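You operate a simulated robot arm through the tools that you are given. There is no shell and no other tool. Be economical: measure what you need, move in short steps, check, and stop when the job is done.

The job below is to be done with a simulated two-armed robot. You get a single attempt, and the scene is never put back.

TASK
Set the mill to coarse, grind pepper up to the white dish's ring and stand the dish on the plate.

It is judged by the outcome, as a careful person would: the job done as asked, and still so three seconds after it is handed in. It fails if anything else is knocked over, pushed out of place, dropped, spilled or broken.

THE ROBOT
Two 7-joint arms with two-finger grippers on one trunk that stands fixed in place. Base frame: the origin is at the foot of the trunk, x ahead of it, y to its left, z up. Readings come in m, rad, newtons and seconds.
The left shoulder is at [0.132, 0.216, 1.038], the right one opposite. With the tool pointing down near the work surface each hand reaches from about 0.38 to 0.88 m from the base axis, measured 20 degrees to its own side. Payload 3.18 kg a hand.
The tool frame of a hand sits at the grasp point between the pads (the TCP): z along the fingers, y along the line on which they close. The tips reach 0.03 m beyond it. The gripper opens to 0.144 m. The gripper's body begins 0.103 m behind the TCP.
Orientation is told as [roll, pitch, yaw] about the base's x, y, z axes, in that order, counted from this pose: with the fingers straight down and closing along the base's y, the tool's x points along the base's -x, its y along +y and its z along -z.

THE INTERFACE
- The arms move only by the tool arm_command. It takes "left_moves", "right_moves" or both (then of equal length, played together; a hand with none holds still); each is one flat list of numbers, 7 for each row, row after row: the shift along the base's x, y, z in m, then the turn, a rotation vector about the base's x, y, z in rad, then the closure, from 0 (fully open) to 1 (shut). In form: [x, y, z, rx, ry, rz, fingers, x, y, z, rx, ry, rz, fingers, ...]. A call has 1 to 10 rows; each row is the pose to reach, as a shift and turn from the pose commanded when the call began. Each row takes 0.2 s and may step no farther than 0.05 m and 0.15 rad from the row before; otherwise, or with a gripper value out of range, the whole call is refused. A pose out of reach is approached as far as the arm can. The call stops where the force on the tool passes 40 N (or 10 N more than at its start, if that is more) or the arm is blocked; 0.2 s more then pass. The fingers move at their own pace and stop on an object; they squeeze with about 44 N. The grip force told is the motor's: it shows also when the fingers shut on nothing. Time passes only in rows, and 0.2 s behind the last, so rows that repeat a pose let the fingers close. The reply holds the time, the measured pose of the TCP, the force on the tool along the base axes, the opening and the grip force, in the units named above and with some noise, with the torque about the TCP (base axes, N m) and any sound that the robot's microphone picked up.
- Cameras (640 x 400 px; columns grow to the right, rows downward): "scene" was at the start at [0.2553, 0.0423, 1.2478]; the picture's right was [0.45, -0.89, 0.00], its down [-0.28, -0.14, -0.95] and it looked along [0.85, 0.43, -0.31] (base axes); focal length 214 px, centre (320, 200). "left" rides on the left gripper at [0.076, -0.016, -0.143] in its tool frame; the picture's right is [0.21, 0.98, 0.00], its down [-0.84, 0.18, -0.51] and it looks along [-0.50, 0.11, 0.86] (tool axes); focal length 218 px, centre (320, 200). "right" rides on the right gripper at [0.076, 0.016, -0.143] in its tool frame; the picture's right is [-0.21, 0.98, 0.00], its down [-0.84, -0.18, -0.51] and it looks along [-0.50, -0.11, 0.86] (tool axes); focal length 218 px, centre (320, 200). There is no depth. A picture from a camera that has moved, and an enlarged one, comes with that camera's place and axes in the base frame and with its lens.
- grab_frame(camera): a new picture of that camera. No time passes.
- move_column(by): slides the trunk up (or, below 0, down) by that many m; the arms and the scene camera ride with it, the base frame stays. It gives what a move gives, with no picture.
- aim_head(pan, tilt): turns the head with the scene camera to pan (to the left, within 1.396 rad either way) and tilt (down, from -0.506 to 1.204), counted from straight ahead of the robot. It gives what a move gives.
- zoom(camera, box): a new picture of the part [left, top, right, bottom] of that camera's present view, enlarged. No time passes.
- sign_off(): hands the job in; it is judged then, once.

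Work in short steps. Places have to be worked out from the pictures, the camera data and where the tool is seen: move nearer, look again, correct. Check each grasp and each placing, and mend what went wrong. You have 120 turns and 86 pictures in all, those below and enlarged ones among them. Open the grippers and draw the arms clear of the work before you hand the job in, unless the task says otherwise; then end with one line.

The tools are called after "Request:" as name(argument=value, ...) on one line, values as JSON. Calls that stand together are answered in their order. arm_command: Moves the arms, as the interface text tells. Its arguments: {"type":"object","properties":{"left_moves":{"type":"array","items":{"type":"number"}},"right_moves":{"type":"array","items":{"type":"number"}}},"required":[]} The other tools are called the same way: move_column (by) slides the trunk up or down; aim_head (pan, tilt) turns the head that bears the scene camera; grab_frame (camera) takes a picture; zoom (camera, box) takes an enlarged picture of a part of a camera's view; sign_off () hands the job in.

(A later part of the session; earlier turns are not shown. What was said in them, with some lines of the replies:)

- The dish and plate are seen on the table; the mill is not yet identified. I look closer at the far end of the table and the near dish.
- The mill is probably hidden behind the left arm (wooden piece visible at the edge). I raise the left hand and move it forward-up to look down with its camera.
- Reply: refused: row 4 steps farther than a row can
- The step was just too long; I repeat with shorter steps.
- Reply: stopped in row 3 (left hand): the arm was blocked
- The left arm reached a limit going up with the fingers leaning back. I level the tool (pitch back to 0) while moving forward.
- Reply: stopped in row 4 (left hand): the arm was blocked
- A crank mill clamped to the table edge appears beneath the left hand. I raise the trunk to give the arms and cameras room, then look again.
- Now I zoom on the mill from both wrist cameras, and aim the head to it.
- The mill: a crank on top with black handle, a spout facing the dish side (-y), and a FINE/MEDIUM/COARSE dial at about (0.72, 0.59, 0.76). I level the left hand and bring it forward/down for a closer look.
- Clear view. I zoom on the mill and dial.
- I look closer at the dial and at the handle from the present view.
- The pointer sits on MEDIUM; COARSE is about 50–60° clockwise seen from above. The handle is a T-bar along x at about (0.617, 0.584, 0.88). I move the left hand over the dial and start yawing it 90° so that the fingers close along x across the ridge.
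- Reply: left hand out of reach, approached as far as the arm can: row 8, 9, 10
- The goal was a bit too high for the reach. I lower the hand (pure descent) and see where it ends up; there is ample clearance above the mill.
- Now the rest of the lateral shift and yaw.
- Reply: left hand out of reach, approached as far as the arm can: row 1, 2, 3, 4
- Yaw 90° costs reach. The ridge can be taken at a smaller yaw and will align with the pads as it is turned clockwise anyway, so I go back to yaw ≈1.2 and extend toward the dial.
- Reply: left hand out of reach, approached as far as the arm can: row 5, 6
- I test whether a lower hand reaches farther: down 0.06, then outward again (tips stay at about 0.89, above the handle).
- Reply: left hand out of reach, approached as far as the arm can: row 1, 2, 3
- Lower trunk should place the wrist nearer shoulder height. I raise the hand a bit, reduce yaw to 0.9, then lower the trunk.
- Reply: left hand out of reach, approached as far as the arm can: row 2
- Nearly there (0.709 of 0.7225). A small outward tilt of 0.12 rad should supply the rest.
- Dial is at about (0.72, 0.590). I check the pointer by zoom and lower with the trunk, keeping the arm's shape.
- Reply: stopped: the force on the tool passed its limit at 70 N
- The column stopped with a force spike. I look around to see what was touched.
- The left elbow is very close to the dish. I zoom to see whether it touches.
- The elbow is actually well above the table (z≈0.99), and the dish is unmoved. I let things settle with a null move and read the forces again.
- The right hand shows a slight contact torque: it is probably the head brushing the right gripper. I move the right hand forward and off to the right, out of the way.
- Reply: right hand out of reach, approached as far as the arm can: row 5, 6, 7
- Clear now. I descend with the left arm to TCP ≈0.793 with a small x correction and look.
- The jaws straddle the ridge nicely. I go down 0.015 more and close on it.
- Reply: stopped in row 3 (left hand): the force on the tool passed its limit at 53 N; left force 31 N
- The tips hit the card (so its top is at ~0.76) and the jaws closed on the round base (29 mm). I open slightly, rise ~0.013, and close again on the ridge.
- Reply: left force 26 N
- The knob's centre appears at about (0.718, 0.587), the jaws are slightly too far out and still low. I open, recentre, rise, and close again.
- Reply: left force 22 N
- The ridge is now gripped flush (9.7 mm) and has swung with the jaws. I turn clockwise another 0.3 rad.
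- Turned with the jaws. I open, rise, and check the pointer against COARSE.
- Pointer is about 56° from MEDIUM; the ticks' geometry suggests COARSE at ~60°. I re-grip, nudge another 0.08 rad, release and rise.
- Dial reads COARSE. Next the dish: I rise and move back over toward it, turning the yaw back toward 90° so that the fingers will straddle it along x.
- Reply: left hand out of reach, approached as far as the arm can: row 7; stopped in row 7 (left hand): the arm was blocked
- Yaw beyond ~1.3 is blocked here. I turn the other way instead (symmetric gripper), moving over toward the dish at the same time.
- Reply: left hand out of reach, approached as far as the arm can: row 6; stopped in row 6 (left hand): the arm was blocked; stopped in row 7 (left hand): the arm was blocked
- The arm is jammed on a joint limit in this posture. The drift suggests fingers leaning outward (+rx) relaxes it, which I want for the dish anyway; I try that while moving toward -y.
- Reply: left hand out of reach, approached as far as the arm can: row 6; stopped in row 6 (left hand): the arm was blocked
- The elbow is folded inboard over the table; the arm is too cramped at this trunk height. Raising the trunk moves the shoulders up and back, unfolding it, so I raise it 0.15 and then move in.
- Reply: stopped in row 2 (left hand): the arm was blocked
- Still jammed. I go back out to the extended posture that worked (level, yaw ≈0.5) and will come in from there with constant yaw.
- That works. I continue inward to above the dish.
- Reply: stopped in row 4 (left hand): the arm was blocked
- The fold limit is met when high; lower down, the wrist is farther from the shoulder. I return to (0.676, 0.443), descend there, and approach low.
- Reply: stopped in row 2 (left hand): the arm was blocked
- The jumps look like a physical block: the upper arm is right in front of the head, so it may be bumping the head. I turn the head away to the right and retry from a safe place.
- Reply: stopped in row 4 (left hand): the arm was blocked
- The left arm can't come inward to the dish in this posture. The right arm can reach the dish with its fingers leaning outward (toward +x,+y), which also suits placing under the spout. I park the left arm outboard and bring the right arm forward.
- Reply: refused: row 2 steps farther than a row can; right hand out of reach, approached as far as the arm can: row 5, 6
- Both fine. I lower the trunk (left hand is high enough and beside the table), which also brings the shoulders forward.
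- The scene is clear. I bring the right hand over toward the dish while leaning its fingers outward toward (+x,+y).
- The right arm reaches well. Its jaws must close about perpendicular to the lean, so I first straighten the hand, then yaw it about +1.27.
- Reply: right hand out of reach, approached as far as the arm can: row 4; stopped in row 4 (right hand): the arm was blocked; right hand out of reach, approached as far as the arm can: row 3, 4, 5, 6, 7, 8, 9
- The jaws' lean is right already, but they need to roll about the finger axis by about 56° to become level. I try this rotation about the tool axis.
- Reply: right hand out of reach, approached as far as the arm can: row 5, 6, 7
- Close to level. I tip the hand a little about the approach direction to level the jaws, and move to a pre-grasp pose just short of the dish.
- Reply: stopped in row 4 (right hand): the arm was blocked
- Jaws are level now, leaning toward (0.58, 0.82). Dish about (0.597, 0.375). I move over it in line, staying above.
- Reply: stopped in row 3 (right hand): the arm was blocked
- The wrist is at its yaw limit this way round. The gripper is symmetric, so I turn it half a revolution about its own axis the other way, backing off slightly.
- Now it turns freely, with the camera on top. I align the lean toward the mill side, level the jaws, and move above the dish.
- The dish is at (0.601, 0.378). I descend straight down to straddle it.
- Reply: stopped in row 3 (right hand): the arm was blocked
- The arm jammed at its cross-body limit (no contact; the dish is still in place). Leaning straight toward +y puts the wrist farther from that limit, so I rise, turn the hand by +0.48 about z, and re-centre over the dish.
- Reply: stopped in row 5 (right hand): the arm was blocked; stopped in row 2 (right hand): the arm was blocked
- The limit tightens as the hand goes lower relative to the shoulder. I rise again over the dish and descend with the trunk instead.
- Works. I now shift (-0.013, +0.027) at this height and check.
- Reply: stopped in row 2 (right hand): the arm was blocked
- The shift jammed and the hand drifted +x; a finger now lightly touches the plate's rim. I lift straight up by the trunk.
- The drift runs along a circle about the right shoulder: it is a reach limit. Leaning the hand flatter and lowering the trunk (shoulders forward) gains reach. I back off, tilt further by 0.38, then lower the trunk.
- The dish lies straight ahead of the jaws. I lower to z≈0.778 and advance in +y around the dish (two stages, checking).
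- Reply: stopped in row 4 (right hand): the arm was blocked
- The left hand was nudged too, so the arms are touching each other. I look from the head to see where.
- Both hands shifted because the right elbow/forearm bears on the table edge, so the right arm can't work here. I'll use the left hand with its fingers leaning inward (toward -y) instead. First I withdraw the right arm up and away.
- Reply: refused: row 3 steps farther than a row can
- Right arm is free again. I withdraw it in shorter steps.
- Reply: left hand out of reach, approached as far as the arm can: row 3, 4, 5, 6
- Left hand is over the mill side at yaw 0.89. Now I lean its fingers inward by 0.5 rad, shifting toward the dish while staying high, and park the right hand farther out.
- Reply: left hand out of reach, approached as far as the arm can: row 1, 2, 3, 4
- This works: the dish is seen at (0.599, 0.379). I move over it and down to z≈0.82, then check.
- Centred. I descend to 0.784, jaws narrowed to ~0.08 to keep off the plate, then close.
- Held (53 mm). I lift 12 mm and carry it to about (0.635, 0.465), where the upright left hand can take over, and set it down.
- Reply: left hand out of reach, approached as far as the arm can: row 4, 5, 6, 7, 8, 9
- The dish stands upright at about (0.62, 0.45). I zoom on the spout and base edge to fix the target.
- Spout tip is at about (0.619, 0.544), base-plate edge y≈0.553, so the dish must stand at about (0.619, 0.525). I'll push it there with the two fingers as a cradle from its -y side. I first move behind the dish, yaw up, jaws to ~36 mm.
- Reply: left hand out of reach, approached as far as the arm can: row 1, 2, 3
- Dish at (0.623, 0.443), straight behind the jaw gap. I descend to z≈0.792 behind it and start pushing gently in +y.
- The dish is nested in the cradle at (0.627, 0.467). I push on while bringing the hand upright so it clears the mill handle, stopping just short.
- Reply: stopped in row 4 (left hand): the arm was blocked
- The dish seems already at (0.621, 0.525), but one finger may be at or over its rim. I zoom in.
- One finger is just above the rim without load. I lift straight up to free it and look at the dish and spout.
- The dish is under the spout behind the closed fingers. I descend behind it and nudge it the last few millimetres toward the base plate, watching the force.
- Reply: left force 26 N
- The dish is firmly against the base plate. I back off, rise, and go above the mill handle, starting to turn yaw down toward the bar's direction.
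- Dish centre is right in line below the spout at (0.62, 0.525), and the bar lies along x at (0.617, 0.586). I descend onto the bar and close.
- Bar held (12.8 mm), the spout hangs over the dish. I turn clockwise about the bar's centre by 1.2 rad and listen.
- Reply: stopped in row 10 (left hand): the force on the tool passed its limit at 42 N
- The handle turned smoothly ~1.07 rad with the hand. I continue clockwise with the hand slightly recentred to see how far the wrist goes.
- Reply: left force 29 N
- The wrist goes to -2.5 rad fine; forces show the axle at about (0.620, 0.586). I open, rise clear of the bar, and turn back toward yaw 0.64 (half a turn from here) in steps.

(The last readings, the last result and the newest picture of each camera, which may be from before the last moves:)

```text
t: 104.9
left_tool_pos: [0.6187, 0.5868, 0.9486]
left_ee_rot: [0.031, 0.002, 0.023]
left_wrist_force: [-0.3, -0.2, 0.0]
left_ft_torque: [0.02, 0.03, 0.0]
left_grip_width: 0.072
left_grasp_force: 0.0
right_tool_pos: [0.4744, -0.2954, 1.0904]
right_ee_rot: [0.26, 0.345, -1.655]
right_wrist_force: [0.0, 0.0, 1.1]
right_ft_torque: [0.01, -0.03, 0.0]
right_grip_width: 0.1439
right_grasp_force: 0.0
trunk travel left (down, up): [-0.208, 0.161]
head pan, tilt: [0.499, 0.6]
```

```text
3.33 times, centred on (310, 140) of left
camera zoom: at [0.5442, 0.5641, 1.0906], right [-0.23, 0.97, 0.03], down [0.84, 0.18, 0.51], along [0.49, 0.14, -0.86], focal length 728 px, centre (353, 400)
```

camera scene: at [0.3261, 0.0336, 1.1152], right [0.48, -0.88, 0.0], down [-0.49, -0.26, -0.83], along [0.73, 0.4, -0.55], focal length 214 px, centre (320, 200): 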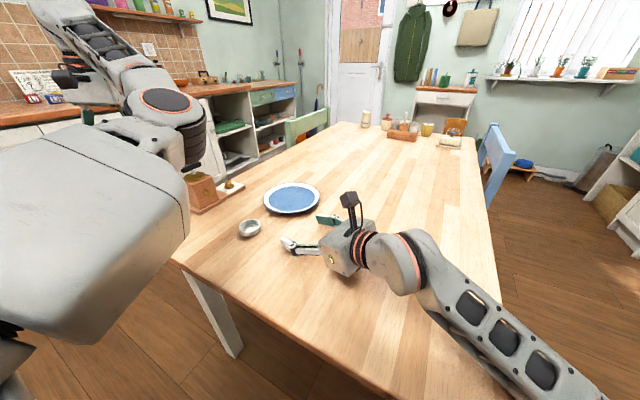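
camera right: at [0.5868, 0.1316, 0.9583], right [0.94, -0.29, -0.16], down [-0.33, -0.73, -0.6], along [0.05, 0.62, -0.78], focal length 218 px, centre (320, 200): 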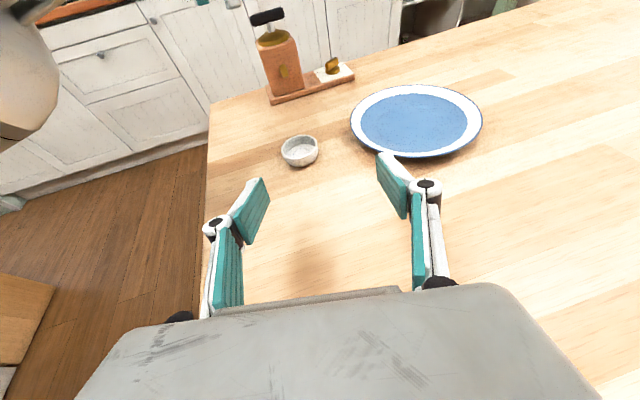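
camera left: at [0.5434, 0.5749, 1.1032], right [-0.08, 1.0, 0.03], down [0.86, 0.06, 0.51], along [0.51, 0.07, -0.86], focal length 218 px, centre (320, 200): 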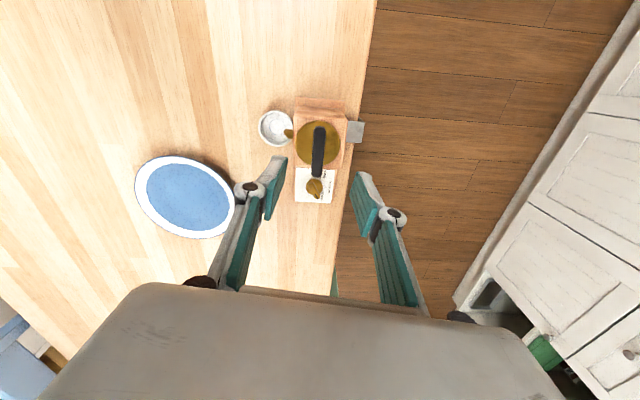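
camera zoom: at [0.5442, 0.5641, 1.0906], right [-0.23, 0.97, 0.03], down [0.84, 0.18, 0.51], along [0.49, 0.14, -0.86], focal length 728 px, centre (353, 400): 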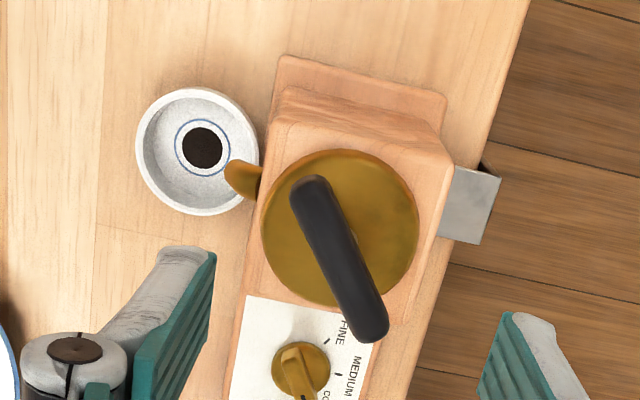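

Pepper has come out: a dark disc about 0.73 of the ring's diameter after ~2.4 rad. I turn to yaw 0.64, lower onto the bar, close, and turn only 0.6 rad more, then look.

Request:
arm_command(left_moves=[0.001, 0, 0, 0, 0, 0.148, 0.5, 0.001, 0, 0, 0, 0, 0.296, 0.5, 0.001, 0, 0, 0, 0, 0.444, 0.5, 0.001, 0, 0, 0, 0, 0.592, 0.5, 0.001, 0, -0.03, 0, 0, 0.617, 0.5, 0.001, 0, -0.051, 0, 0, 0.617, 0.6, 0.001, 0, -0.051, 0, 0, 0.617, 0.85, 0.001, 0, -0.051, 0, 0, 0.617, 1, 0.001, 0, -0.051, 0, 0, 0.617, 1])

Request:
arm_command(left_moves=[0, 0, 0, 0, 0, -0.12, 1, 0, 0, 0, 0, 0, -0.24, 1, 0, 0, 0, 0, 0, -0.36, 1, 0, 0, 0, 0, 0, -0.48, 1, 0, 0, 0, 0, 0, -0.6, 1, 0, 0, 0, 0, 0, -0.6, 1])

Request:
zoom(camera="left", box=[240, 60, 340, 135])

```text
t: 106.9
left_tool_pos: [0.6212, 0.5857, 0.8962]
left_ee_rot: [0.029, 0.003, 0.636]
left_wrist_force: [5.6, -8.2, -2.1]
left_ft_torque: [0.12, -1.09, -0.01]
left_grip_width: 0.0131
left_grasp_force: 42.3
right_tool_pos: [0.4752, -0.2959, 1.0908]
right_ee_rot: [0.26, 0.348, -1.654]
right_wrist_force: [0.4, -0.6, 0.0]
right_ft_torque: [0.01, 0.01, 0.01]
right_grip_width: 0.144
right_grasp_force: 0.3
trunk travel left (down, up): [-0.208, 0.161]
head pan, tilt: [0.499, 0.6]
```

```text
t: 108.3
left_tool_pos: [0.6197, 0.5857, 0.8968]
left_ee_rot: [0.032, 0.004, 0.035]
left_wrist_force: [10.1, -14.5, -2.1]
left_ft_torque: [-0.55, -0.54, 0.01]
left_grip_width: 0.0127
left_grasp_force: 42.5
right_tool_pos: [0.4744, -0.2944, 1.0912]
right_ee_rot: [0.262, 0.347, -1.657]
right_wrist_force: [-0.3, 0.1, 0.4]
right_ft_torque: [-0.02, 0.02, 0.02]
right_grip_width: 0.1442
right_grasp_force: 0.0
trunk travel left (down, up): [-0.208, 0.161]
head pan, tilt: [0.499, 0.6]
```

```text
5.33 times, centred on (290, 98) of left
camera zoom: at [0.5463, 0.5614, 1.039], right [-0.24, 0.97, 0.03], down [0.84, 0.19, 0.51], along [0.49, 0.15, -0.86], focal length 1164 px, centre (480, 747)
```

zoom: 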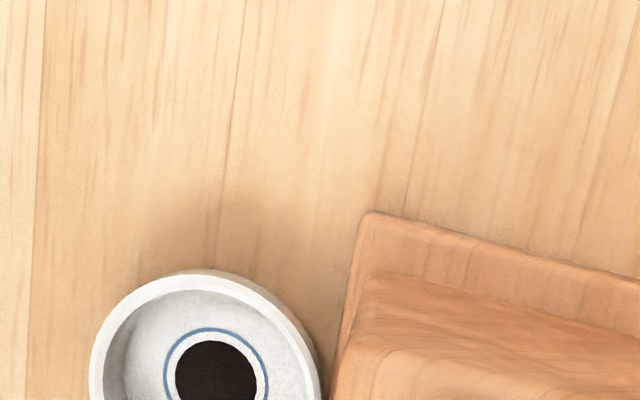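

Area grows linearly with turning (0.53→0.67 of the ring's area for +0.6 rad), so about 1.4 rad remain. I turn 1.33 more and then check.

Request:
arm_command(left_moves=[0.0005, -0.001, 0, 0, 0, -0.14, 1, 0.0005, -0.001, 0, 0, 0, -0.28, 1, 0.0005, -0.001, 0, 0, 0, -0.42, 1, 0, 0, 0, 0, 0, -0.56, 1, 0, 0, 0, 0, 0, -0.7, 1, 0, 0, 0, 0, 0, -0.84, 1, 0, 0, 0, 0, 0, -0.98, 1, 0, 0, 0, 0, 0, -1.12, 1, 0, 0, 0, 0, 0, -1.26, 1, 0, 0, 0, 0, 0, -1.33, 1])

Request:
arm_command(left_moves=[0, 0, 0, 0, 0, 0, 0.6, 0, 0, 0, 0, 0, 0, 0.5, 0, 0, 0.045, 0, 0, 0, 0.5, 0, 0, 0.06, 0, 0, 0.148, 0.5, 0, 0, 0.06, 0, 0, 0.296, 0.5, 0, 0, 0.06, 0, 0, 0.444, 0.5, 0, 0, 0.06, 0, 0, 0.592, 0.5, 0, 0, 0.06, 0, 0, 0.74, 0.5, 0, 0, 0.06, 0, 0, 0.888, 0.5, 0, 0, 0.06, 0, 0, 1.036, 0.5])

Request:
arm_command(left_moves=[0, 0, 0, 0, 0, 0.148, 0.5, 0, 0, 0, 0, 0, 0.296, 0.5])

Request:
zoom(camera="left", box=[250, 100, 350, 200])

```text
t: 110.5
left_tool_pos: [0.6203, 0.584, 0.8969]
left_ee_rot: [0.03, 0.002, -1.293]
left_wrist_force: [-13.9, -27.3, -14.7]
left_ft_torque: [-0.92, 0.45, 0.02]
left_grip_width: 0.0132
left_grasp_force: 42.7
right_tool_pos: [0.4737, -0.2963, 1.0913]
right_ee_rot: [0.26, 0.348, -1.655]
right_wrist_force: [0.7, 0.1, -0.7]
right_ft_torque: [0.02, 0.0, 0.03]
right_grip_width: 0.1443
right_grasp_force: 0.1
trunk travel left (down, up): [-0.208, 0.161]
head pan, tilt: [0.499, 0.6]
```

```text
t: 112.7
left_tool_pos: [0.6202, 0.5867, 0.9566]
left_ee_rot: [0.034, 0.005, -0.253]
left_wrist_force: [-1.3, 0.5, -0.5]
left_ft_torque: [0.02, 0.01, 0.01]
left_grip_width: 0.072
left_grasp_force: 0.0
right_tool_pos: [0.474, -0.2952, 1.0912]
right_ee_rot: [0.261, 0.346, -1.653]
right_wrist_force: [0.6, 0.5, -0.1]
right_ft_torque: [0.01, 0.01, 0.0]
right_grip_width: 0.1439
right_grasp_force: 0.0
trunk travel left (down, up): [-0.208, 0.161]
head pan, tilt: [0.499, 0.6]
```

```text
t: 113.3
left_tool_pos: [0.6182, 0.5861, 0.9579]
left_ee_rot: [0.031, 0.004, 0.038]
left_wrist_force: [-0.1, 0.3, -0.3]
left_ft_torque: [0.02, -0.01, -0.01]
left_grip_width: 0.072
left_grasp_force: 0.3
right_tool_pos: [0.4738, -0.2954, 1.0928]
right_ee_rot: [0.259, 0.345, -1.655]
right_wrist_force: [1.0, -0.7, -1.1]
right_ft_torque: [-0.02, -0.01, -0.01]
right_grip_width: 0.144
right_grasp_force: 0.1
trunk travel left (down, up): [-0.208, 0.161]
head pan, tilt: [0.499, 0.6]
```

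```text
4.00 times, centred on (300, 150) of left
camera zoom: at [0.5453, 0.5625, 1.0999], right [-0.25, 0.97, 0.03], down [0.84, 0.2, 0.51], along [0.49, 0.15, -0.86], focal length 873 px, centre (400, 400)
```

zoom: 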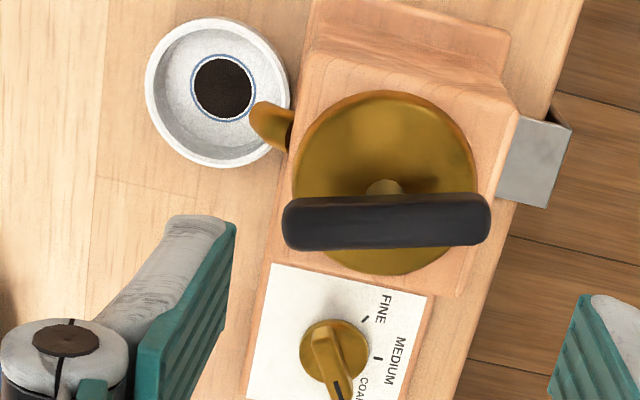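

Nearly at the ring. A closer zoom to judge the remaining gap.

Request:
zoom(camera="left", box=[282, 101, 328, 145])

```text
9.09 times, centred on (305, 123) of left
camera zoom: at [0.5453, 0.5625, 1.0999], right [-0.25, 0.97, 0.03], down [0.84, 0.2, 0.51], along [0.49, 0.15, -0.86], focal length 1984 px, centre (456, 900)
```

zoom: 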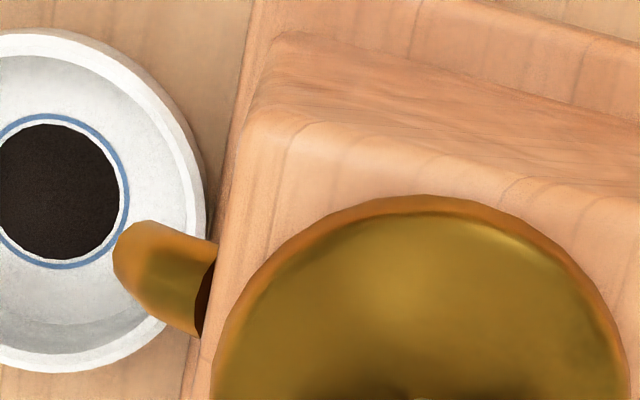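

The pile's edge is ~0.91 of the ring's mid-line diameter; growth looks like the cube root of turning, so about 1.2 rad more. I go back to yaw -1.29, re-grip the bar and turn 1.2 rad.

Request:
arm_command(left_moves=[0.001, 0, 0, 0, 0, -0.148, 0.5, 0.001, 0, 0, 0, 0, -0.296, 0.5, 0.001, 0, 0, 0, 0, -0.444, 0.5, 0.001, 0, 0, 0, 0, -0.592, 0.5, 0.001, 0, 0, 0, 0, -0.74, 0.5, 0.001, 0, 0, 0, 0, -0.888, 0.5, 0.001, 0, 0, 0, 0, -1.036, 0.5, 0.001, 0, 0, 0, 0, -1.184, 0.5, 0.001, 0, 0, 0, 0, -1.33, 0.5, 0.001, 0, -0.03, 0, 0, -1.33, 0.5])

Request:
arm_command(left_moves=[0, 0, -0.031, 0, 0, 0, 0.55, 0, 0, -0.031, 0, 0, 0, 0.8, 0, 0, -0.031, 0, 0, 0, 1, 0, 0, -0.031, 0, 0, 0, 1])

Request:
arm_command(left_moves=[0, 0, 0, 0, 0, -0.12, 1, 0, 0, 0, 0, 0, -0.24, 1, 0, 0, 0, 0, 0, -0.36, 1, 0, 0, 0, 0, 0, -0.48, 1, 0, 0, 0, 0, 0, -0.6, 1, 0, 0, 0, 0, 0, -0.72, 1, 0, 0, 0, 0, 0, -0.84, 1, 0, 0, 0, 0, 0, -0.96, 1, 0, 0, 0, 0, 0, -1.08, 1, 0, 0, 0, 0, 0, -1.2, 1])

```text
t: 115.5
left_tool_pos: [0.622, 0.5866, 0.9261]
left_ee_rot: [0.033, 0.004, -1.291]
left_wrist_force: [0.5, -0.8, 0.5]
left_ft_torque: [0.01, 0.05, -0.03]
left_grip_width: 0.072
left_grasp_force: 0.1
right_tool_pos: [0.4763, -0.2961, 1.0916]
right_ee_rot: [0.258, 0.346, -1.654]
right_wrist_force: [-0.6, 0.7, 0.1]
right_ft_torque: [0.0, 0.04, 0.01]
right_grip_width: 0.144
right_grasp_force: 0.0
trunk travel left (down, up): [-0.208, 0.161]
head pan, tilt: [0.499, 0.6]
```

```text
t: 116.5
left_tool_pos: [0.6194, 0.5843, 0.8972]
left_ee_rot: [0.028, 0.004, -1.289]
left_wrist_force: [-24.1, -13.4, -7.8]
left_ft_torque: [0.11, 0.96, 0.0]
left_grip_width: 0.0127
left_grasp_force: 43.0
right_tool_pos: [0.473, -0.2955, 1.0911]
right_ee_rot: [0.262, 0.348, -1.655]
right_wrist_force: [-0.3, 0.0, -0.4]
right_ft_torque: [-0.02, 0.0, -0.02]
right_grip_width: 0.1439
right_grasp_force: 0.1
trunk travel left (down, up): [-0.208, 0.161]
head pan, tilt: [0.499, 0.6]
```

```text
t: 118.7
left_tool_pos: [0.6196, 0.5863, 0.896]
left_ee_rot: [0.03, 0.003, -2.493]
left_wrist_force: [-20.1, -9.3, -14.9]
left_ft_torque: [-0.02, 0.56, -0.04]
left_grip_width: 0.0128
left_grasp_force: 43.1
right_tool_pos: [0.4727, -0.2958, 1.0917]
right_ee_rot: [0.261, 0.346, -1.656]
right_wrist_force: [0.0, 0.0, -0.1]
right_ft_torque: [0.02, -0.02, -0.01]
right_grip_width: 0.144
right_grasp_force: 0.1
trunk travel left (down, up): [-0.208, 0.161]
head pan, tilt: [0.499, 0.6]
```

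Now release, rise and turn back so the camera sees the dish.

Request:
arm_command(left_moves=[0, 0, 0, 0, 0, 0, 0.6, 0, 0, 0, 0, 0, 0, 0.5, 0, 0, 0.045, 0, 0, 0, 0.5, 0, 0, 0.06, 0, 0, 0.148, 0.5, 0, 0, 0.06, 0, 0, 0.296, 0.5, 0, 0, 0.06, 0, 0, 0.444, 0.5, 0, 0, 0.06, 0, 0, 0.592, 0.5, 0, 0, 0.06, 0, 0, 0.74, 0.5, 0, 0, 0.06, 0, 0, 0.888, 0.5, 0, 0, 0.06, 0, 0, 1.036, 0.5])

Request:
arm_command(left_moves=[0, 0, 0, 0, 0, 0.148, 0.5, 0, 0, 0, 0, 0, 0.296, 0.5, 0, 0, 0, 0, 0, 0.444, 0.5, 0, 0, 0, 0, 0, 0.592, 0.5, 0, 0, 0, 0, 0, 0.74, 0.5, 0, 0, 0, 0, 0, 0.888, 0.5, 0, 0, 0, 0, 0, 1.036, 0.5, 0, 0, 0, 0, 0, 1.184, 0.5, 0, 0, 0, 0, 0, 1.332, 0.5, 0, 0, 0, 0, 0, 1.48, 0.5])

Request:
zoom(camera="left", box=[270, 96, 330, 148])

```text
t: 120.9
left_tool_pos: [0.6205, 0.5869, 0.9567]
left_ee_rot: [0.032, 0.003, -1.452]
left_wrist_force: [-0.1, 0.5, 0.8]
left_ft_torque: [-0.02, 0.02, -0.01]
left_grip_width: 0.0719
left_grasp_force: 0.1
right_tool_pos: [0.4749, -0.296, 1.091]
right_ee_rot: [0.259, 0.346, -1.653]
right_wrist_force: [-0.6, -0.1, 0.9]
right_ft_torque: [-0.01, 0.03, 0.01]
right_grip_width: 0.1439
right_grasp_force: 0.1
trunk travel left (down, up): [-0.208, 0.161]
head pan, tilt: [0.499, 0.6]
```

```text
t: 123.1
left_tool_pos: [0.6216, 0.5855, 0.9567]
left_ee_rot: [0.034, 0.003, 0.029]
left_wrist_force: [0.3, -0.2, 0.4]
left_ft_torque: [0.0, -0.03, -0.03]
left_grip_width: 0.0718
left_grasp_force: 0.1
right_tool_pos: [0.475, -0.2952, 1.0916]
right_ee_rot: [0.259, 0.345, -1.655]
right_wrist_force: [-0.1, -1.4, -0.3]
right_ft_torque: [-0.03, -0.01, -0.01]
right_grip_width: 0.1438
right_grasp_force: 0.2
trunk travel left (down, up): [-0.208, 0.161]
head pan, tilt: [0.499, 0.6]
```

```text
7.69 times, centred on (300, 122) of left
camera zoom: at [0.5464, 0.5633, 1.0987], right [-0.24, 0.97, 0.03], down [0.84, 0.19, 0.51], along [0.49, 0.15, -0.86], focal length 1679 px, centre (474, 800)
```

zoom: 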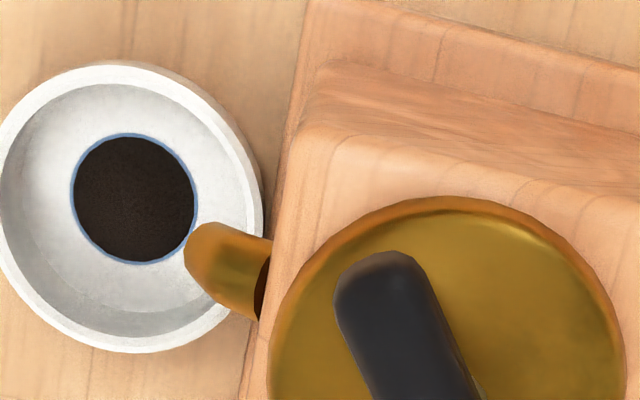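

The pepper now just reaches the ring, so grinding is done. Before carrying the dish I test with the empty hand whether the plate can be reached upright (with a slight outward lean that I'd also use in the grip).

Request:
arm_command(left_moves=[0.02, -0.03, 0, 0.012, -0.022, 0.1, 0.4, 0.045, -0.065, 0, 0.024, -0.044, 0.2, 0.4, 0.07, -0.1, -0.01, 0.04, -0.07, 0.3, 0.4, 0.09, -0.135, -0.02, 0.055, -0.1, 0.4, 0.4, 0.11, -0.165, -0.04, 0.072, -0.132, 0.47, 0.4, 0.122, -0.195, -0.07, 0.072, -0.132, 0.47, 0.4])

Request:
arm_command(left_moves=[0, 0, -0.03, 0, 0, 0, 0.4, 0, 0, -0.05, 0, 0, 0, 0.4])

Request:
grab_frame(camera="left")

```text
t: 124.5
left_tool_pos: [0.7426, 0.39, 0.8866]
left_ee_rot: [0.068, -0.141, 0.495]
left_wrist_force: [0.0, 0.5, 0.5]
left_ft_torque: [0.02, 0.03, 0.01]
left_grip_width: 0.0863
left_grasp_force: 0.0
right_tool_pos: [0.4755, -0.2958, 1.0907]
right_ee_rot: [0.26, 0.347, -1.653]
right_wrist_force: [1.1, 0.9, -0.7]
right_ft_torque: [-0.01, -0.01, -0.01]
right_grip_width: 0.144
right_grasp_force: 0.1
trunk travel left (down, up): [-0.208, 0.161]
head pan, tilt: [0.499, 0.6]
```

```text
t: 125.1
left_tool_pos: [0.7416, 0.409, 0.8431]
left_ee_rot: [0.08, -0.156, 0.512]
left_wrist_force: [0.6, -0.5, -0.1]
left_ft_torque: [-0.02, 0.04, 0.0]
left_grip_width: 0.0867
left_grasp_force: 0.1
right_tool_pos: [0.4744, -0.2953, 1.091]
right_ee_rot: [0.259, 0.345, -1.654]
right_wrist_force: [-0.1, -0.9, -0.1]
right_ft_torque: [-0.04, -0.03, 0.02]
right_grip_width: 0.1438
right_grasp_force: 0.1
trunk travel left (down, up): [-0.208, 0.161]
head pan, tilt: [0.499, 0.6]
```

```text
6 pictures are left
camera left: at [0.6715, 0.3373, 0.9702], right [-0.67, 0.74, 0.05], down [0.59, 0.49, 0.65], along [0.46, 0.46, -0.76], focal length 218 px, centre (320, 200)
```

left: 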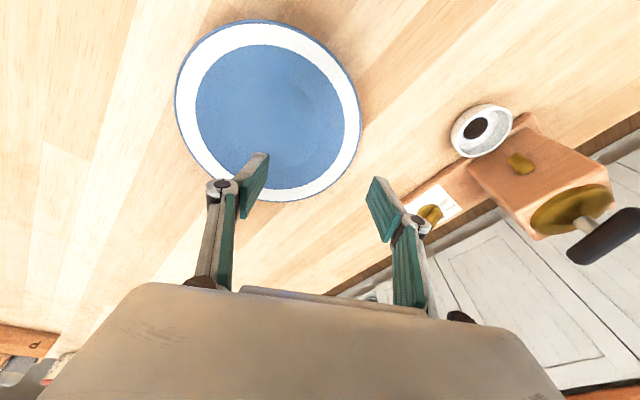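

The plate is reachable at (0.743, 0.39). Under the spout, though, a slight inward lean is safer, so I test that same orientation (lean +0.15, yaw ~1.0) here over the plate with the empty hand.

Request:
arm_command(left_moves=[0, -0.005, 0.02, -0.05, 0.089, 0, 0.4, 0, -0.01, 0.04, -0.1, 0.177, 0, 0.4, 0, -0.015, 0.04, -0.15, 0.266, 0, 0.4])

Request:
arm_command(left_moves=[0, 0, 0, 0, 0, 0.13, 0.4, 0, 0, 0, 0, 0, 0.26, 0.4, 0, 0, -0.02, 0, 0, 0.39, 0.4, 0, 0, -0.04, 0, 0, 0.49, 0.4])

```text
t: 125.9
left_tool_pos: [0.7416, 0.3782, 0.8772]
left_ee_rot: [0.06, 0.113, 0.494]
left_wrist_force: [-0.4, -0.2, 0.6]
left_ft_torque: [-0.01, 0.0, 0.01]
left_grip_width: 0.0865
left_grasp_force: 0.2
left hand out of reach, approached as far as the arm can: row 3
right_tool_pos: [0.473, -0.296, 1.0915]
right_ee_rot: [0.261, 0.347, -1.655]
right_wrist_force: [0.4, -0.2, 0.9]
right_ft_torque: [0.01, 0.0, 0.01]
right_grip_width: 0.1439
right_grasp_force: 0.0
trunk travel left (down, up): [-0.208, 0.161]
head pan, tilt: [0.499, 0.6]
```

```text
t: 126.9
left_tool_pos: [0.7421, 0.3782, 0.8368]
left_ee_rot: [0.06, 0.113, 0.984]
left_wrist_force: [0.5, 0.3, 0.1]
left_ft_torque: [0.02, 0.0, -0.02]
left_grip_width: 0.0862
left_grasp_force: 0.0
right_tool_pos: [0.4734, -0.2951, 1.0916]
right_ee_rot: [0.259, 0.347, -1.654]
right_wrist_force: [-0.5, -0.1, 0.1]
right_ft_torque: [0.03, 0.02, -0.02]
right_grip_width: 0.1439
right_grasp_force: 0.0
trunk travel left (down, up): [-0.208, 0.161]
head pan, tilt: [0.499, 0.6]
```

That pose is reached cleanly. Now I go back over the dish with the same lean (yaw ≈1.28), stopping above it.

Request:
arm_command(left_moves=[0, 0, 0.04, 0, 0, 0, 0.4, -0.02, 0.02, 0.065, 0, 0, 0.06, 0.4, -0.045, 0.05, 0.065, 0, 0, 0.12, 0.4, -0.07, 0.08, 0.065, 0, 0, 0.18, 0.4, -0.095, 0.108, 0.065, 0, 0, 0.24, 0.4, -0.122, 0.135, 0.06, 0, 0, 0.3, 0.4])

Request:
grab_frame(camera="left")

```text
t: 128.3
left_tool_pos: [0.6192, 0.5116, 0.8974]
left_ee_rot: [0.062, 0.111, 1.283]
left_wrist_force: [-0.4, 0.6, 0.9]
left_ft_torque: [0.0, -0.03, -0.01]
left_grip_width: 0.0863
left_grasp_force: 0.1
right_tool_pos: [0.4731, -0.2946, 1.0917]
right_ee_rot: [0.261, 0.346, -1.655]
right_wrist_force: [-0.2, 0.9, -0.1]
right_ft_torque: [0.0, 0.02, 0.02]
right_grip_width: 0.1439
right_grasp_force: 0.1
trunk travel left (down, up): [-0.208, 0.161]
head pan, tilt: [0.499, 0.6]
```

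```text
5 pictures are left
camera left: at [0.6273, 0.4473, 1.0456], right [-0.99, 0.08, 0.08], down [0.11, 0.9, 0.42], along [-0.04, 0.43, -0.9], focal length 218 px, centre (320, 200)
```

left: 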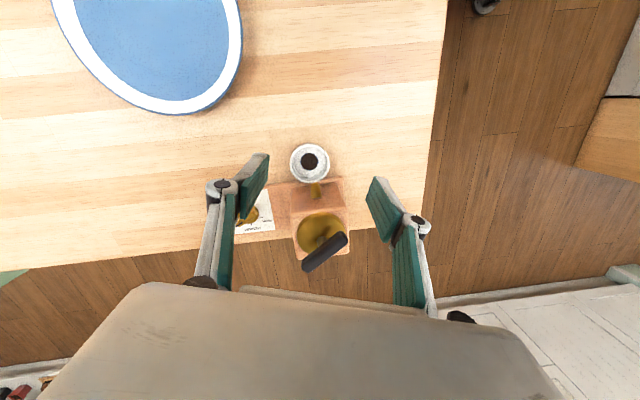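

Well placed above the dish at (0.622, 0.523). I descend and close gently around it.

Request:
arm_command(left_moves=[0.002, 0.001, -0.04, 0, 0, 0, 0.45, 0.002, 0.002, -0.08, 0, 0, 0, 0.45, 0.002, 0.002, -0.111, 0, 0, 0, 0.45, 0.002, 0.002, -0.111, 0, 0, 0, 0.55, 0.002, 0.002, -0.111, 0, 0, 0, 0.62, 0.002, 0.002, -0.111, 0, 0, 0, 0.7, 0.002, 0.002, -0.111, 0, 0, 0, 0.75])

Request:
zoom(camera="left", box=[230, 120, 410, 250])

```text
t: 129.9
left_tool_pos: [0.6224, 0.5131, 0.7855]
left_ee_rot: [0.061, 0.111, 1.283]
left_wrist_force: [-0.8, -1.6, 0.5]
left_ft_torque: [-0.05, -0.01, 0.0]
left_grip_width: 0.0489
left_grasp_force: 44.0
right_tool_pos: [0.4745, -0.2964, 1.092]
right_ee_rot: [0.259, 0.348, -1.656]
right_wrist_force: [0.6, 0.6, 0.3]
right_ft_torque: [0.0, -0.01, -0.02]
right_grip_width: 0.1441
right_grasp_force: 0.0
trunk travel left (down, up): [-0.208, 0.161]
head pan, tilt: [0.499, 0.6]
```

```text
3.08 times, centred on (320, 185) of left
camera zoom: at [0.6303, 0.4493, 0.9345], right [-0.99, 0.08, 0.08], down [0.11, 0.9, 0.42], along [-0.04, 0.43, -0.9], focal length 672 px, centre (320, 246)
```

zoom: 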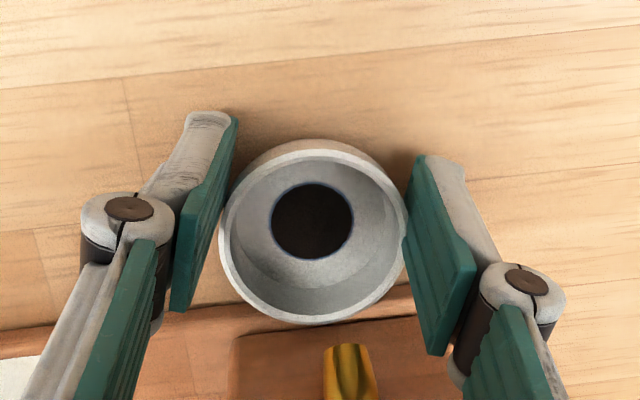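

Grip is good across the widest part, pepper intact. I lift 3 mm, draw it out slowly in -y from under the spout, then lift.

Request:
arm_command(left_moves=[0, 0, 0.003, 0, 0, 0, 0.8, 0, -0.01, 0.003, 0, 0, 0, 0.8, 0, -0.022, 0.003, 0, 0, 0, 0.8, 0.003, -0.036, 0.004, 0, 0, 0, 0.8, 0.006, -0.046, 0.012, 0, 0, 0, 0.8, 0.01, -0.05, 0.027, 0, 0, 0, 0.8, 0.014, -0.053, 0.045, 0, 0, 0, 0.8])

```text
t: 131.5
left_tool_pos: [0.6362, 0.4596, 0.8304]
left_ee_rot: [0.063, 0.111, 1.282]
left_wrist_force: [-0.1, -0.3, -0.9]
left_ft_torque: [-0.01, -0.03, 0.01]
left_grip_width: 0.0486
left_grasp_force: 44.2
right_tool_pos: [0.474, -0.2957, 1.0916]
right_ee_rot: [0.258, 0.346, -1.654]
right_wrist_force: [0.6, 0.3, 0.5]
right_ft_torque: [-0.01, 0.03, 0.03]
right_grip_width: 0.1439
right_grasp_force: 0.1
trunk travel left (down, up): [-0.208, 0.161]
head pan, tilt: [0.499, 0.6]
```

Held and level. I carry it over the plate with yaw easing to 0.98, along the tested region.

Request:
arm_command(left_moves=[0.008, -0.004, 0.015, 0, 0, -0.03, 0.8, 0.024, -0.018, 0.025, 0, 0, -0.08, 0.8, 0.042, -0.034, 0.03, 0, 0, -0.13, 0.8, 0.06, -0.05, 0.03, 0, 0, -0.18, 0.8, 0.078, -0.065, 0.03, 0, 0, -0.23, 0.8, 0.094, -0.078, 0.025, 0, 0, -0.27, 0.8, 0.106, -0.086, 0.02, 0, 0, -0.3, 0.8, 0.112, -0.09, 0.015, 0, 0, -0.3, 0.8])

Request:
grab_frame(camera="left")

```text
t: 133.3
left_tool_pos: [0.7421, 0.3738, 0.8495]
left_ee_rot: [0.06, 0.112, 0.984]
left_wrist_force: [0.1, 0.4, -0.1]
left_ft_torque: [0.02, -0.04, -0.01]
left_grip_width: 0.0487
left_grasp_force: 44.4
left hand out of reach, approached as far as the arm can: row 8
right_tool_pos: [0.4741, -0.2953, 1.0915]
right_ee_rot: [0.261, 0.346, -1.653]
right_wrist_force: [-1.2, -0.9, 0.6]
right_ft_torque: [-0.02, 0.02, 0.01]
right_grip_width: 0.1436
right_grasp_force: 0.0
trunk travel left (down, up): [-0.208, 0.161]
head pan, tilt: [0.499, 0.6]
```

```text
3 pictures are left
camera left: at [0.7308, 0.3112, 0.9986], right [-0.92, 0.37, 0.08], down [0.37, 0.83, 0.42], along [0.09, 0.42, -0.9], focal length 218 px, centre (320, 200)
```

left: 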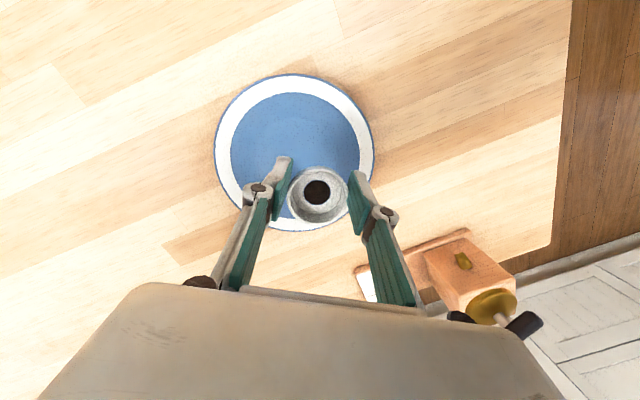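

The dish hangs over the plate's well, about 0.028 off its centre: fine. I lower it in small steps toward contact, easing slightly inward.

Request:
arm_command(left_moves=[0, -0.003, -0.02, 0, 0, 0, 0.8, 0, -0.006, -0.038, 0, 0, 0, 0.8, 0, -0.008, -0.046, 0, 0, 0, 0.8, 0, -0.008, -0.05, 0, 0, 0, 0.8])

```text
t: 134.3
left_tool_pos: [0.7367, 0.3623, 0.808]
left_ee_rot: [0.061, 0.11, 0.984]
left_wrist_force: [-0.1, 0.4, -0.4]
left_ft_torque: [-0.01, 0.03, 0.0]
left_grip_width: 0.0486
left_grasp_force: 44.3
left hand out of reach, approached as far as the arm can: row 2, 3, 4
right_tool_pos: [0.4738, -0.2953, 1.092]
right_ee_rot: [0.261, 0.345, -1.654]
right_wrist_force: [0.5, -0.5, -0.5]
right_ft_torque: [0.01, 0.0, 0.01]
right_grip_width: 0.144
right_grasp_force: 0.1
trunk travel left (down, up): [-0.208, 0.161]
head pan, tilt: [0.499, 0.6]
```

At the arm's limit but still level and above the well. I finish the descent with the trunk in small steps.

Request:
move_column(by=-0.009)

```text
t: 134.8
left_tool_pos: [0.7362, 0.3615, 0.8021]
left_ee_rot: [0.062, 0.11, 0.983]
left_wrist_force: [-0.3, -0.2, 0.3]
left_ft_torque: [-0.02, -0.03, -0.01]
left_grip_width: 0.049
left_grasp_force: 44.3
right_tool_pos: [0.4733, -0.295, 1.0842]
right_ee_rot: [0.262, 0.348, -1.653]
right_wrist_force: [-0.9, -0.5, -0.2]
right_ft_torque: [-0.01, -0.06, -0.01]
right_grip_width: 0.1438
right_grasp_force: 0.0
trunk travel left (down, up): [-0.199, 0.17]
head pan, tilt: [0.499, 0.6]
```

No contact yet; a further 5 mm.

Request:
move_column(by=-0.005)

```text
t: 135.4
left_tool_pos: [0.7354, 0.3628, 0.7958]
left_ee_rot: [0.061, 0.111, 0.984]
left_wrist_force: [-0.5, -0.8, 0.5]
left_ft_torque: [0.03, -0.02, 0.01]
left_grip_width: 0.0485
left_grasp_force: 44.1
right_tool_pos: [0.4723, -0.2962, 1.0786]
right_ee_rot: [0.263, 0.346, -1.654]
right_wrist_force: [-1.0, 0.0, 0.2]
right_ft_torque: [-0.01, -0.01, -0.05]
right_grip_width: 0.1438
right_grasp_force: 0.1
trunk travel left (down, up): [-0.194, 0.175]
head pan, tilt: [0.499, 0.6]
```

Request:
move_column(by=-0.004)

```text
t: 135.9
left_tool_pos: [0.7369, 0.3622, 0.7918]
left_ee_rot: [0.061, 0.114, 0.984]
left_wrist_force: [0.1, 0.2, -0.7]
left_ft_torque: [-0.02, -0.01, -0.02]
left_grip_width: 0.0484
left_grasp_force: 44.1
right_tool_pos: [0.4742, -0.2959, 1.0727]
right_ee_rot: [0.261, 0.346, -1.656]
right_wrist_force: [-0.6, 0.0, 0.0]
right_ft_torque: [0.0, 0.05, -0.01]
right_grip_width: 0.144
right_grasp_force: 0.0
trunk travel left (down, up): [-0.19, 0.179]
head pan, tilt: [0.499, 0.6]
```

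Request:
move_column(by=-0.003)

```text
t: 136.4
left_tool_pos: [0.7366, 0.3613, 0.7908]
left_ee_rot: [0.061, 0.111, 0.983]
left_wrist_force: [-0.6, -0.3, 11.5]
left_ft_torque: [-0.01, -0.01, -0.03]
left_grip_width: 0.0485
left_grasp_force: 44.1
right_tool_pos: [0.4722, -0.2957, 1.0709]
right_ee_rot: [0.263, 0.348, -1.654]
right_wrist_force: [-1.2, -0.5, -0.5]
right_ft_torque: [-0.02, -0.02, -0.01]
right_grip_width: 0.1441
right_grasp_force: 0.1
trunk travel left (down, up): [-0.187, 0.182]
head pan, tilt: [0.499, 0.6]
```

Contact (11.5 N, no tilt torque): the dish is seated. I open slowly just enough and rise straight up.

Request:
arm_command(left_moves=[0, 0, 0, 0, 0, 0, 0.64, 0, 0, 0, 0, 0, 0, 0.6, 0, 0, 0, 0, 0, 0, 0.54, 0, 0, 0, 0, 0, 0, 0.5, 0, 0, 0.02, 0, 0, 0, 0.5, 0, 0, 0.06, 0, 0, 0, 0.5, 0, 0, 0.1, 0, 0, 0, 0.5])

Request:
grab_frame(camera="left")

```text
t: 138.0
left_tool_pos: [0.7363, 0.3642, 0.8893]
left_ee_rot: [0.061, 0.112, 0.984]
left_wrist_force: [-0.1, 0.2, -0.1]
left_ft_torque: [0.03, -0.01, 0.0]
left_grip_width: 0.0719
left_grasp_force: 0.1
right_tool_pos: [0.4736, -0.2958, 1.0711]
right_ee_rot: [0.261, 0.347, -1.654]
right_wrist_force: [0.1, 0.5, -0.2]
right_ft_torque: [-0.02, 0.0, -0.01]
right_grip_width: 0.1438
right_grasp_force: 0.0
trunk travel left (down, up): [-0.187, 0.182]
head pan, tilt: [0.499, 0.6]
```

```text
2 pictures are left
camera left: at [0.7245, 0.2998, 1.0385], right [-0.92, 0.37, 0.08], down [0.37, 0.83, 0.42], along [0.09, 0.42, -0.9], focal length 218 px, centre (320, 200)
```

left: 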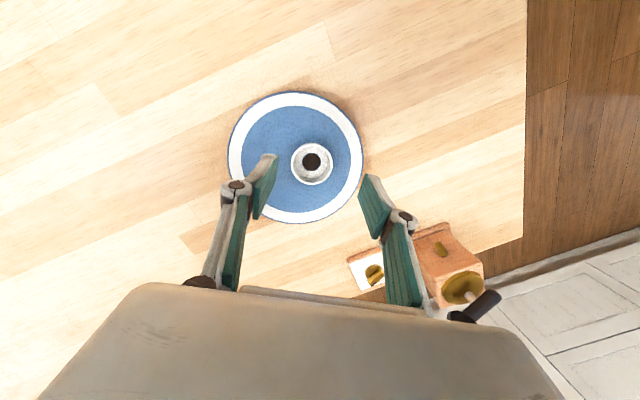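

The dish stands level in the plate's well with the pepper intact. I use one picture to check the dial pointer from this side.

Request:
zoom(camera="left", box=[340, 240, 400, 300])

```text
6.67 times, centred on (370, 270) of left
camera zoom: at [0.7245, 0.2998, 1.0385], right [-0.92, 0.37, 0.08], down [0.37, 0.83, 0.42], along [0.09, 0.42, -0.9], focal length 1455 px, centre (-13, -267)
```

zoom: 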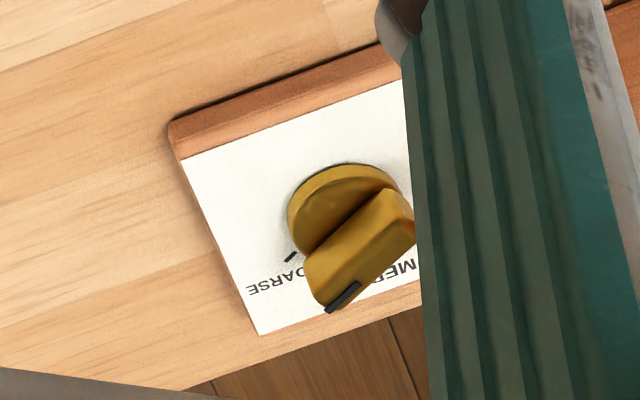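

The pointer line is parallel to the COARSE tick: the setting is right. Now I withdraw the left hand, up and back outboard.

Request:
arm_command(left_moves=[-0.005, 0.005, 0.045, 0, 0, 0, 0.4, -0.015, 0.015, 0.085, 0, 0, -0.05, 0.3, -0.035, 0.04, 0.11, 0, 0, -0.1, 0.2, -0.055, 0.07, 0.13, 0, 0, -0.15, 0.1, -0.075, 0.105, 0.14, 0, 0, -0.2, 0, -0.095, 0.14, 0.15, 0, 0, -0.25, 0, -0.115, 0.175, 0.15, 0, 0, -0.3, 0, -0.135, 0.21, 0.15, 0, 0, -0.35, 0, -0.155, 0.245, 0.15, 0, 0, -0.4, 0, -0.175, 0.28, 0.15, 0, 0, -0.4, 0])

Request:
grab_frame(camera="scene")

```text
t: 140.2
left_tool_pos: [0.5595, 0.6436, 1.0381]
left_ee_rot: [0.061, 0.11, 0.583]
left_wrist_force: [0.0, 0.1, -0.8]
left_ft_torque: [-0.02, -0.02, -0.03]
left_grip_width: 0.1441
left_grasp_force: 0.0
right_tool_pos: [0.4733, -0.2946, 1.0715]
right_ee_rot: [0.26, 0.344, -1.654]
right_wrist_force: [0.9, 0.1, 0.6]
right_ft_torque: [-0.02, -0.04, -0.01]
right_grip_width: 0.144
right_grasp_force: 0.1
trunk travel left (down, up): [-0.187, 0.182]
head pan, tilt: [0.499, 0.6]
```

```text
0 pictures are left
camera scene: at [0.1855, 0.0431, 1.2931], right [0.48, -0.88, 0.0], down [-0.5, -0.27, -0.83], along [0.72, 0.39, -0.56], focal length 214 px, centre (320, 200)
```

scene: 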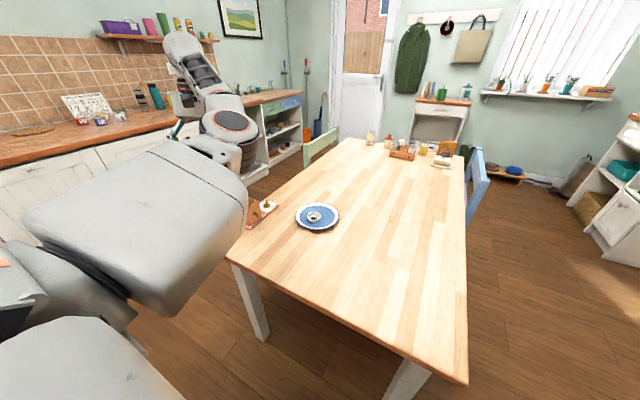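

The dish of pepper stands on the plate, both grippers are open, and the arms are clear of the work. I hand the job in.

Request:
sign_off()

```text
The job is handed in.
```

The mill is set to coarse, the pepper is ground up to the white dish's ring, and the dish is standing on the plate.
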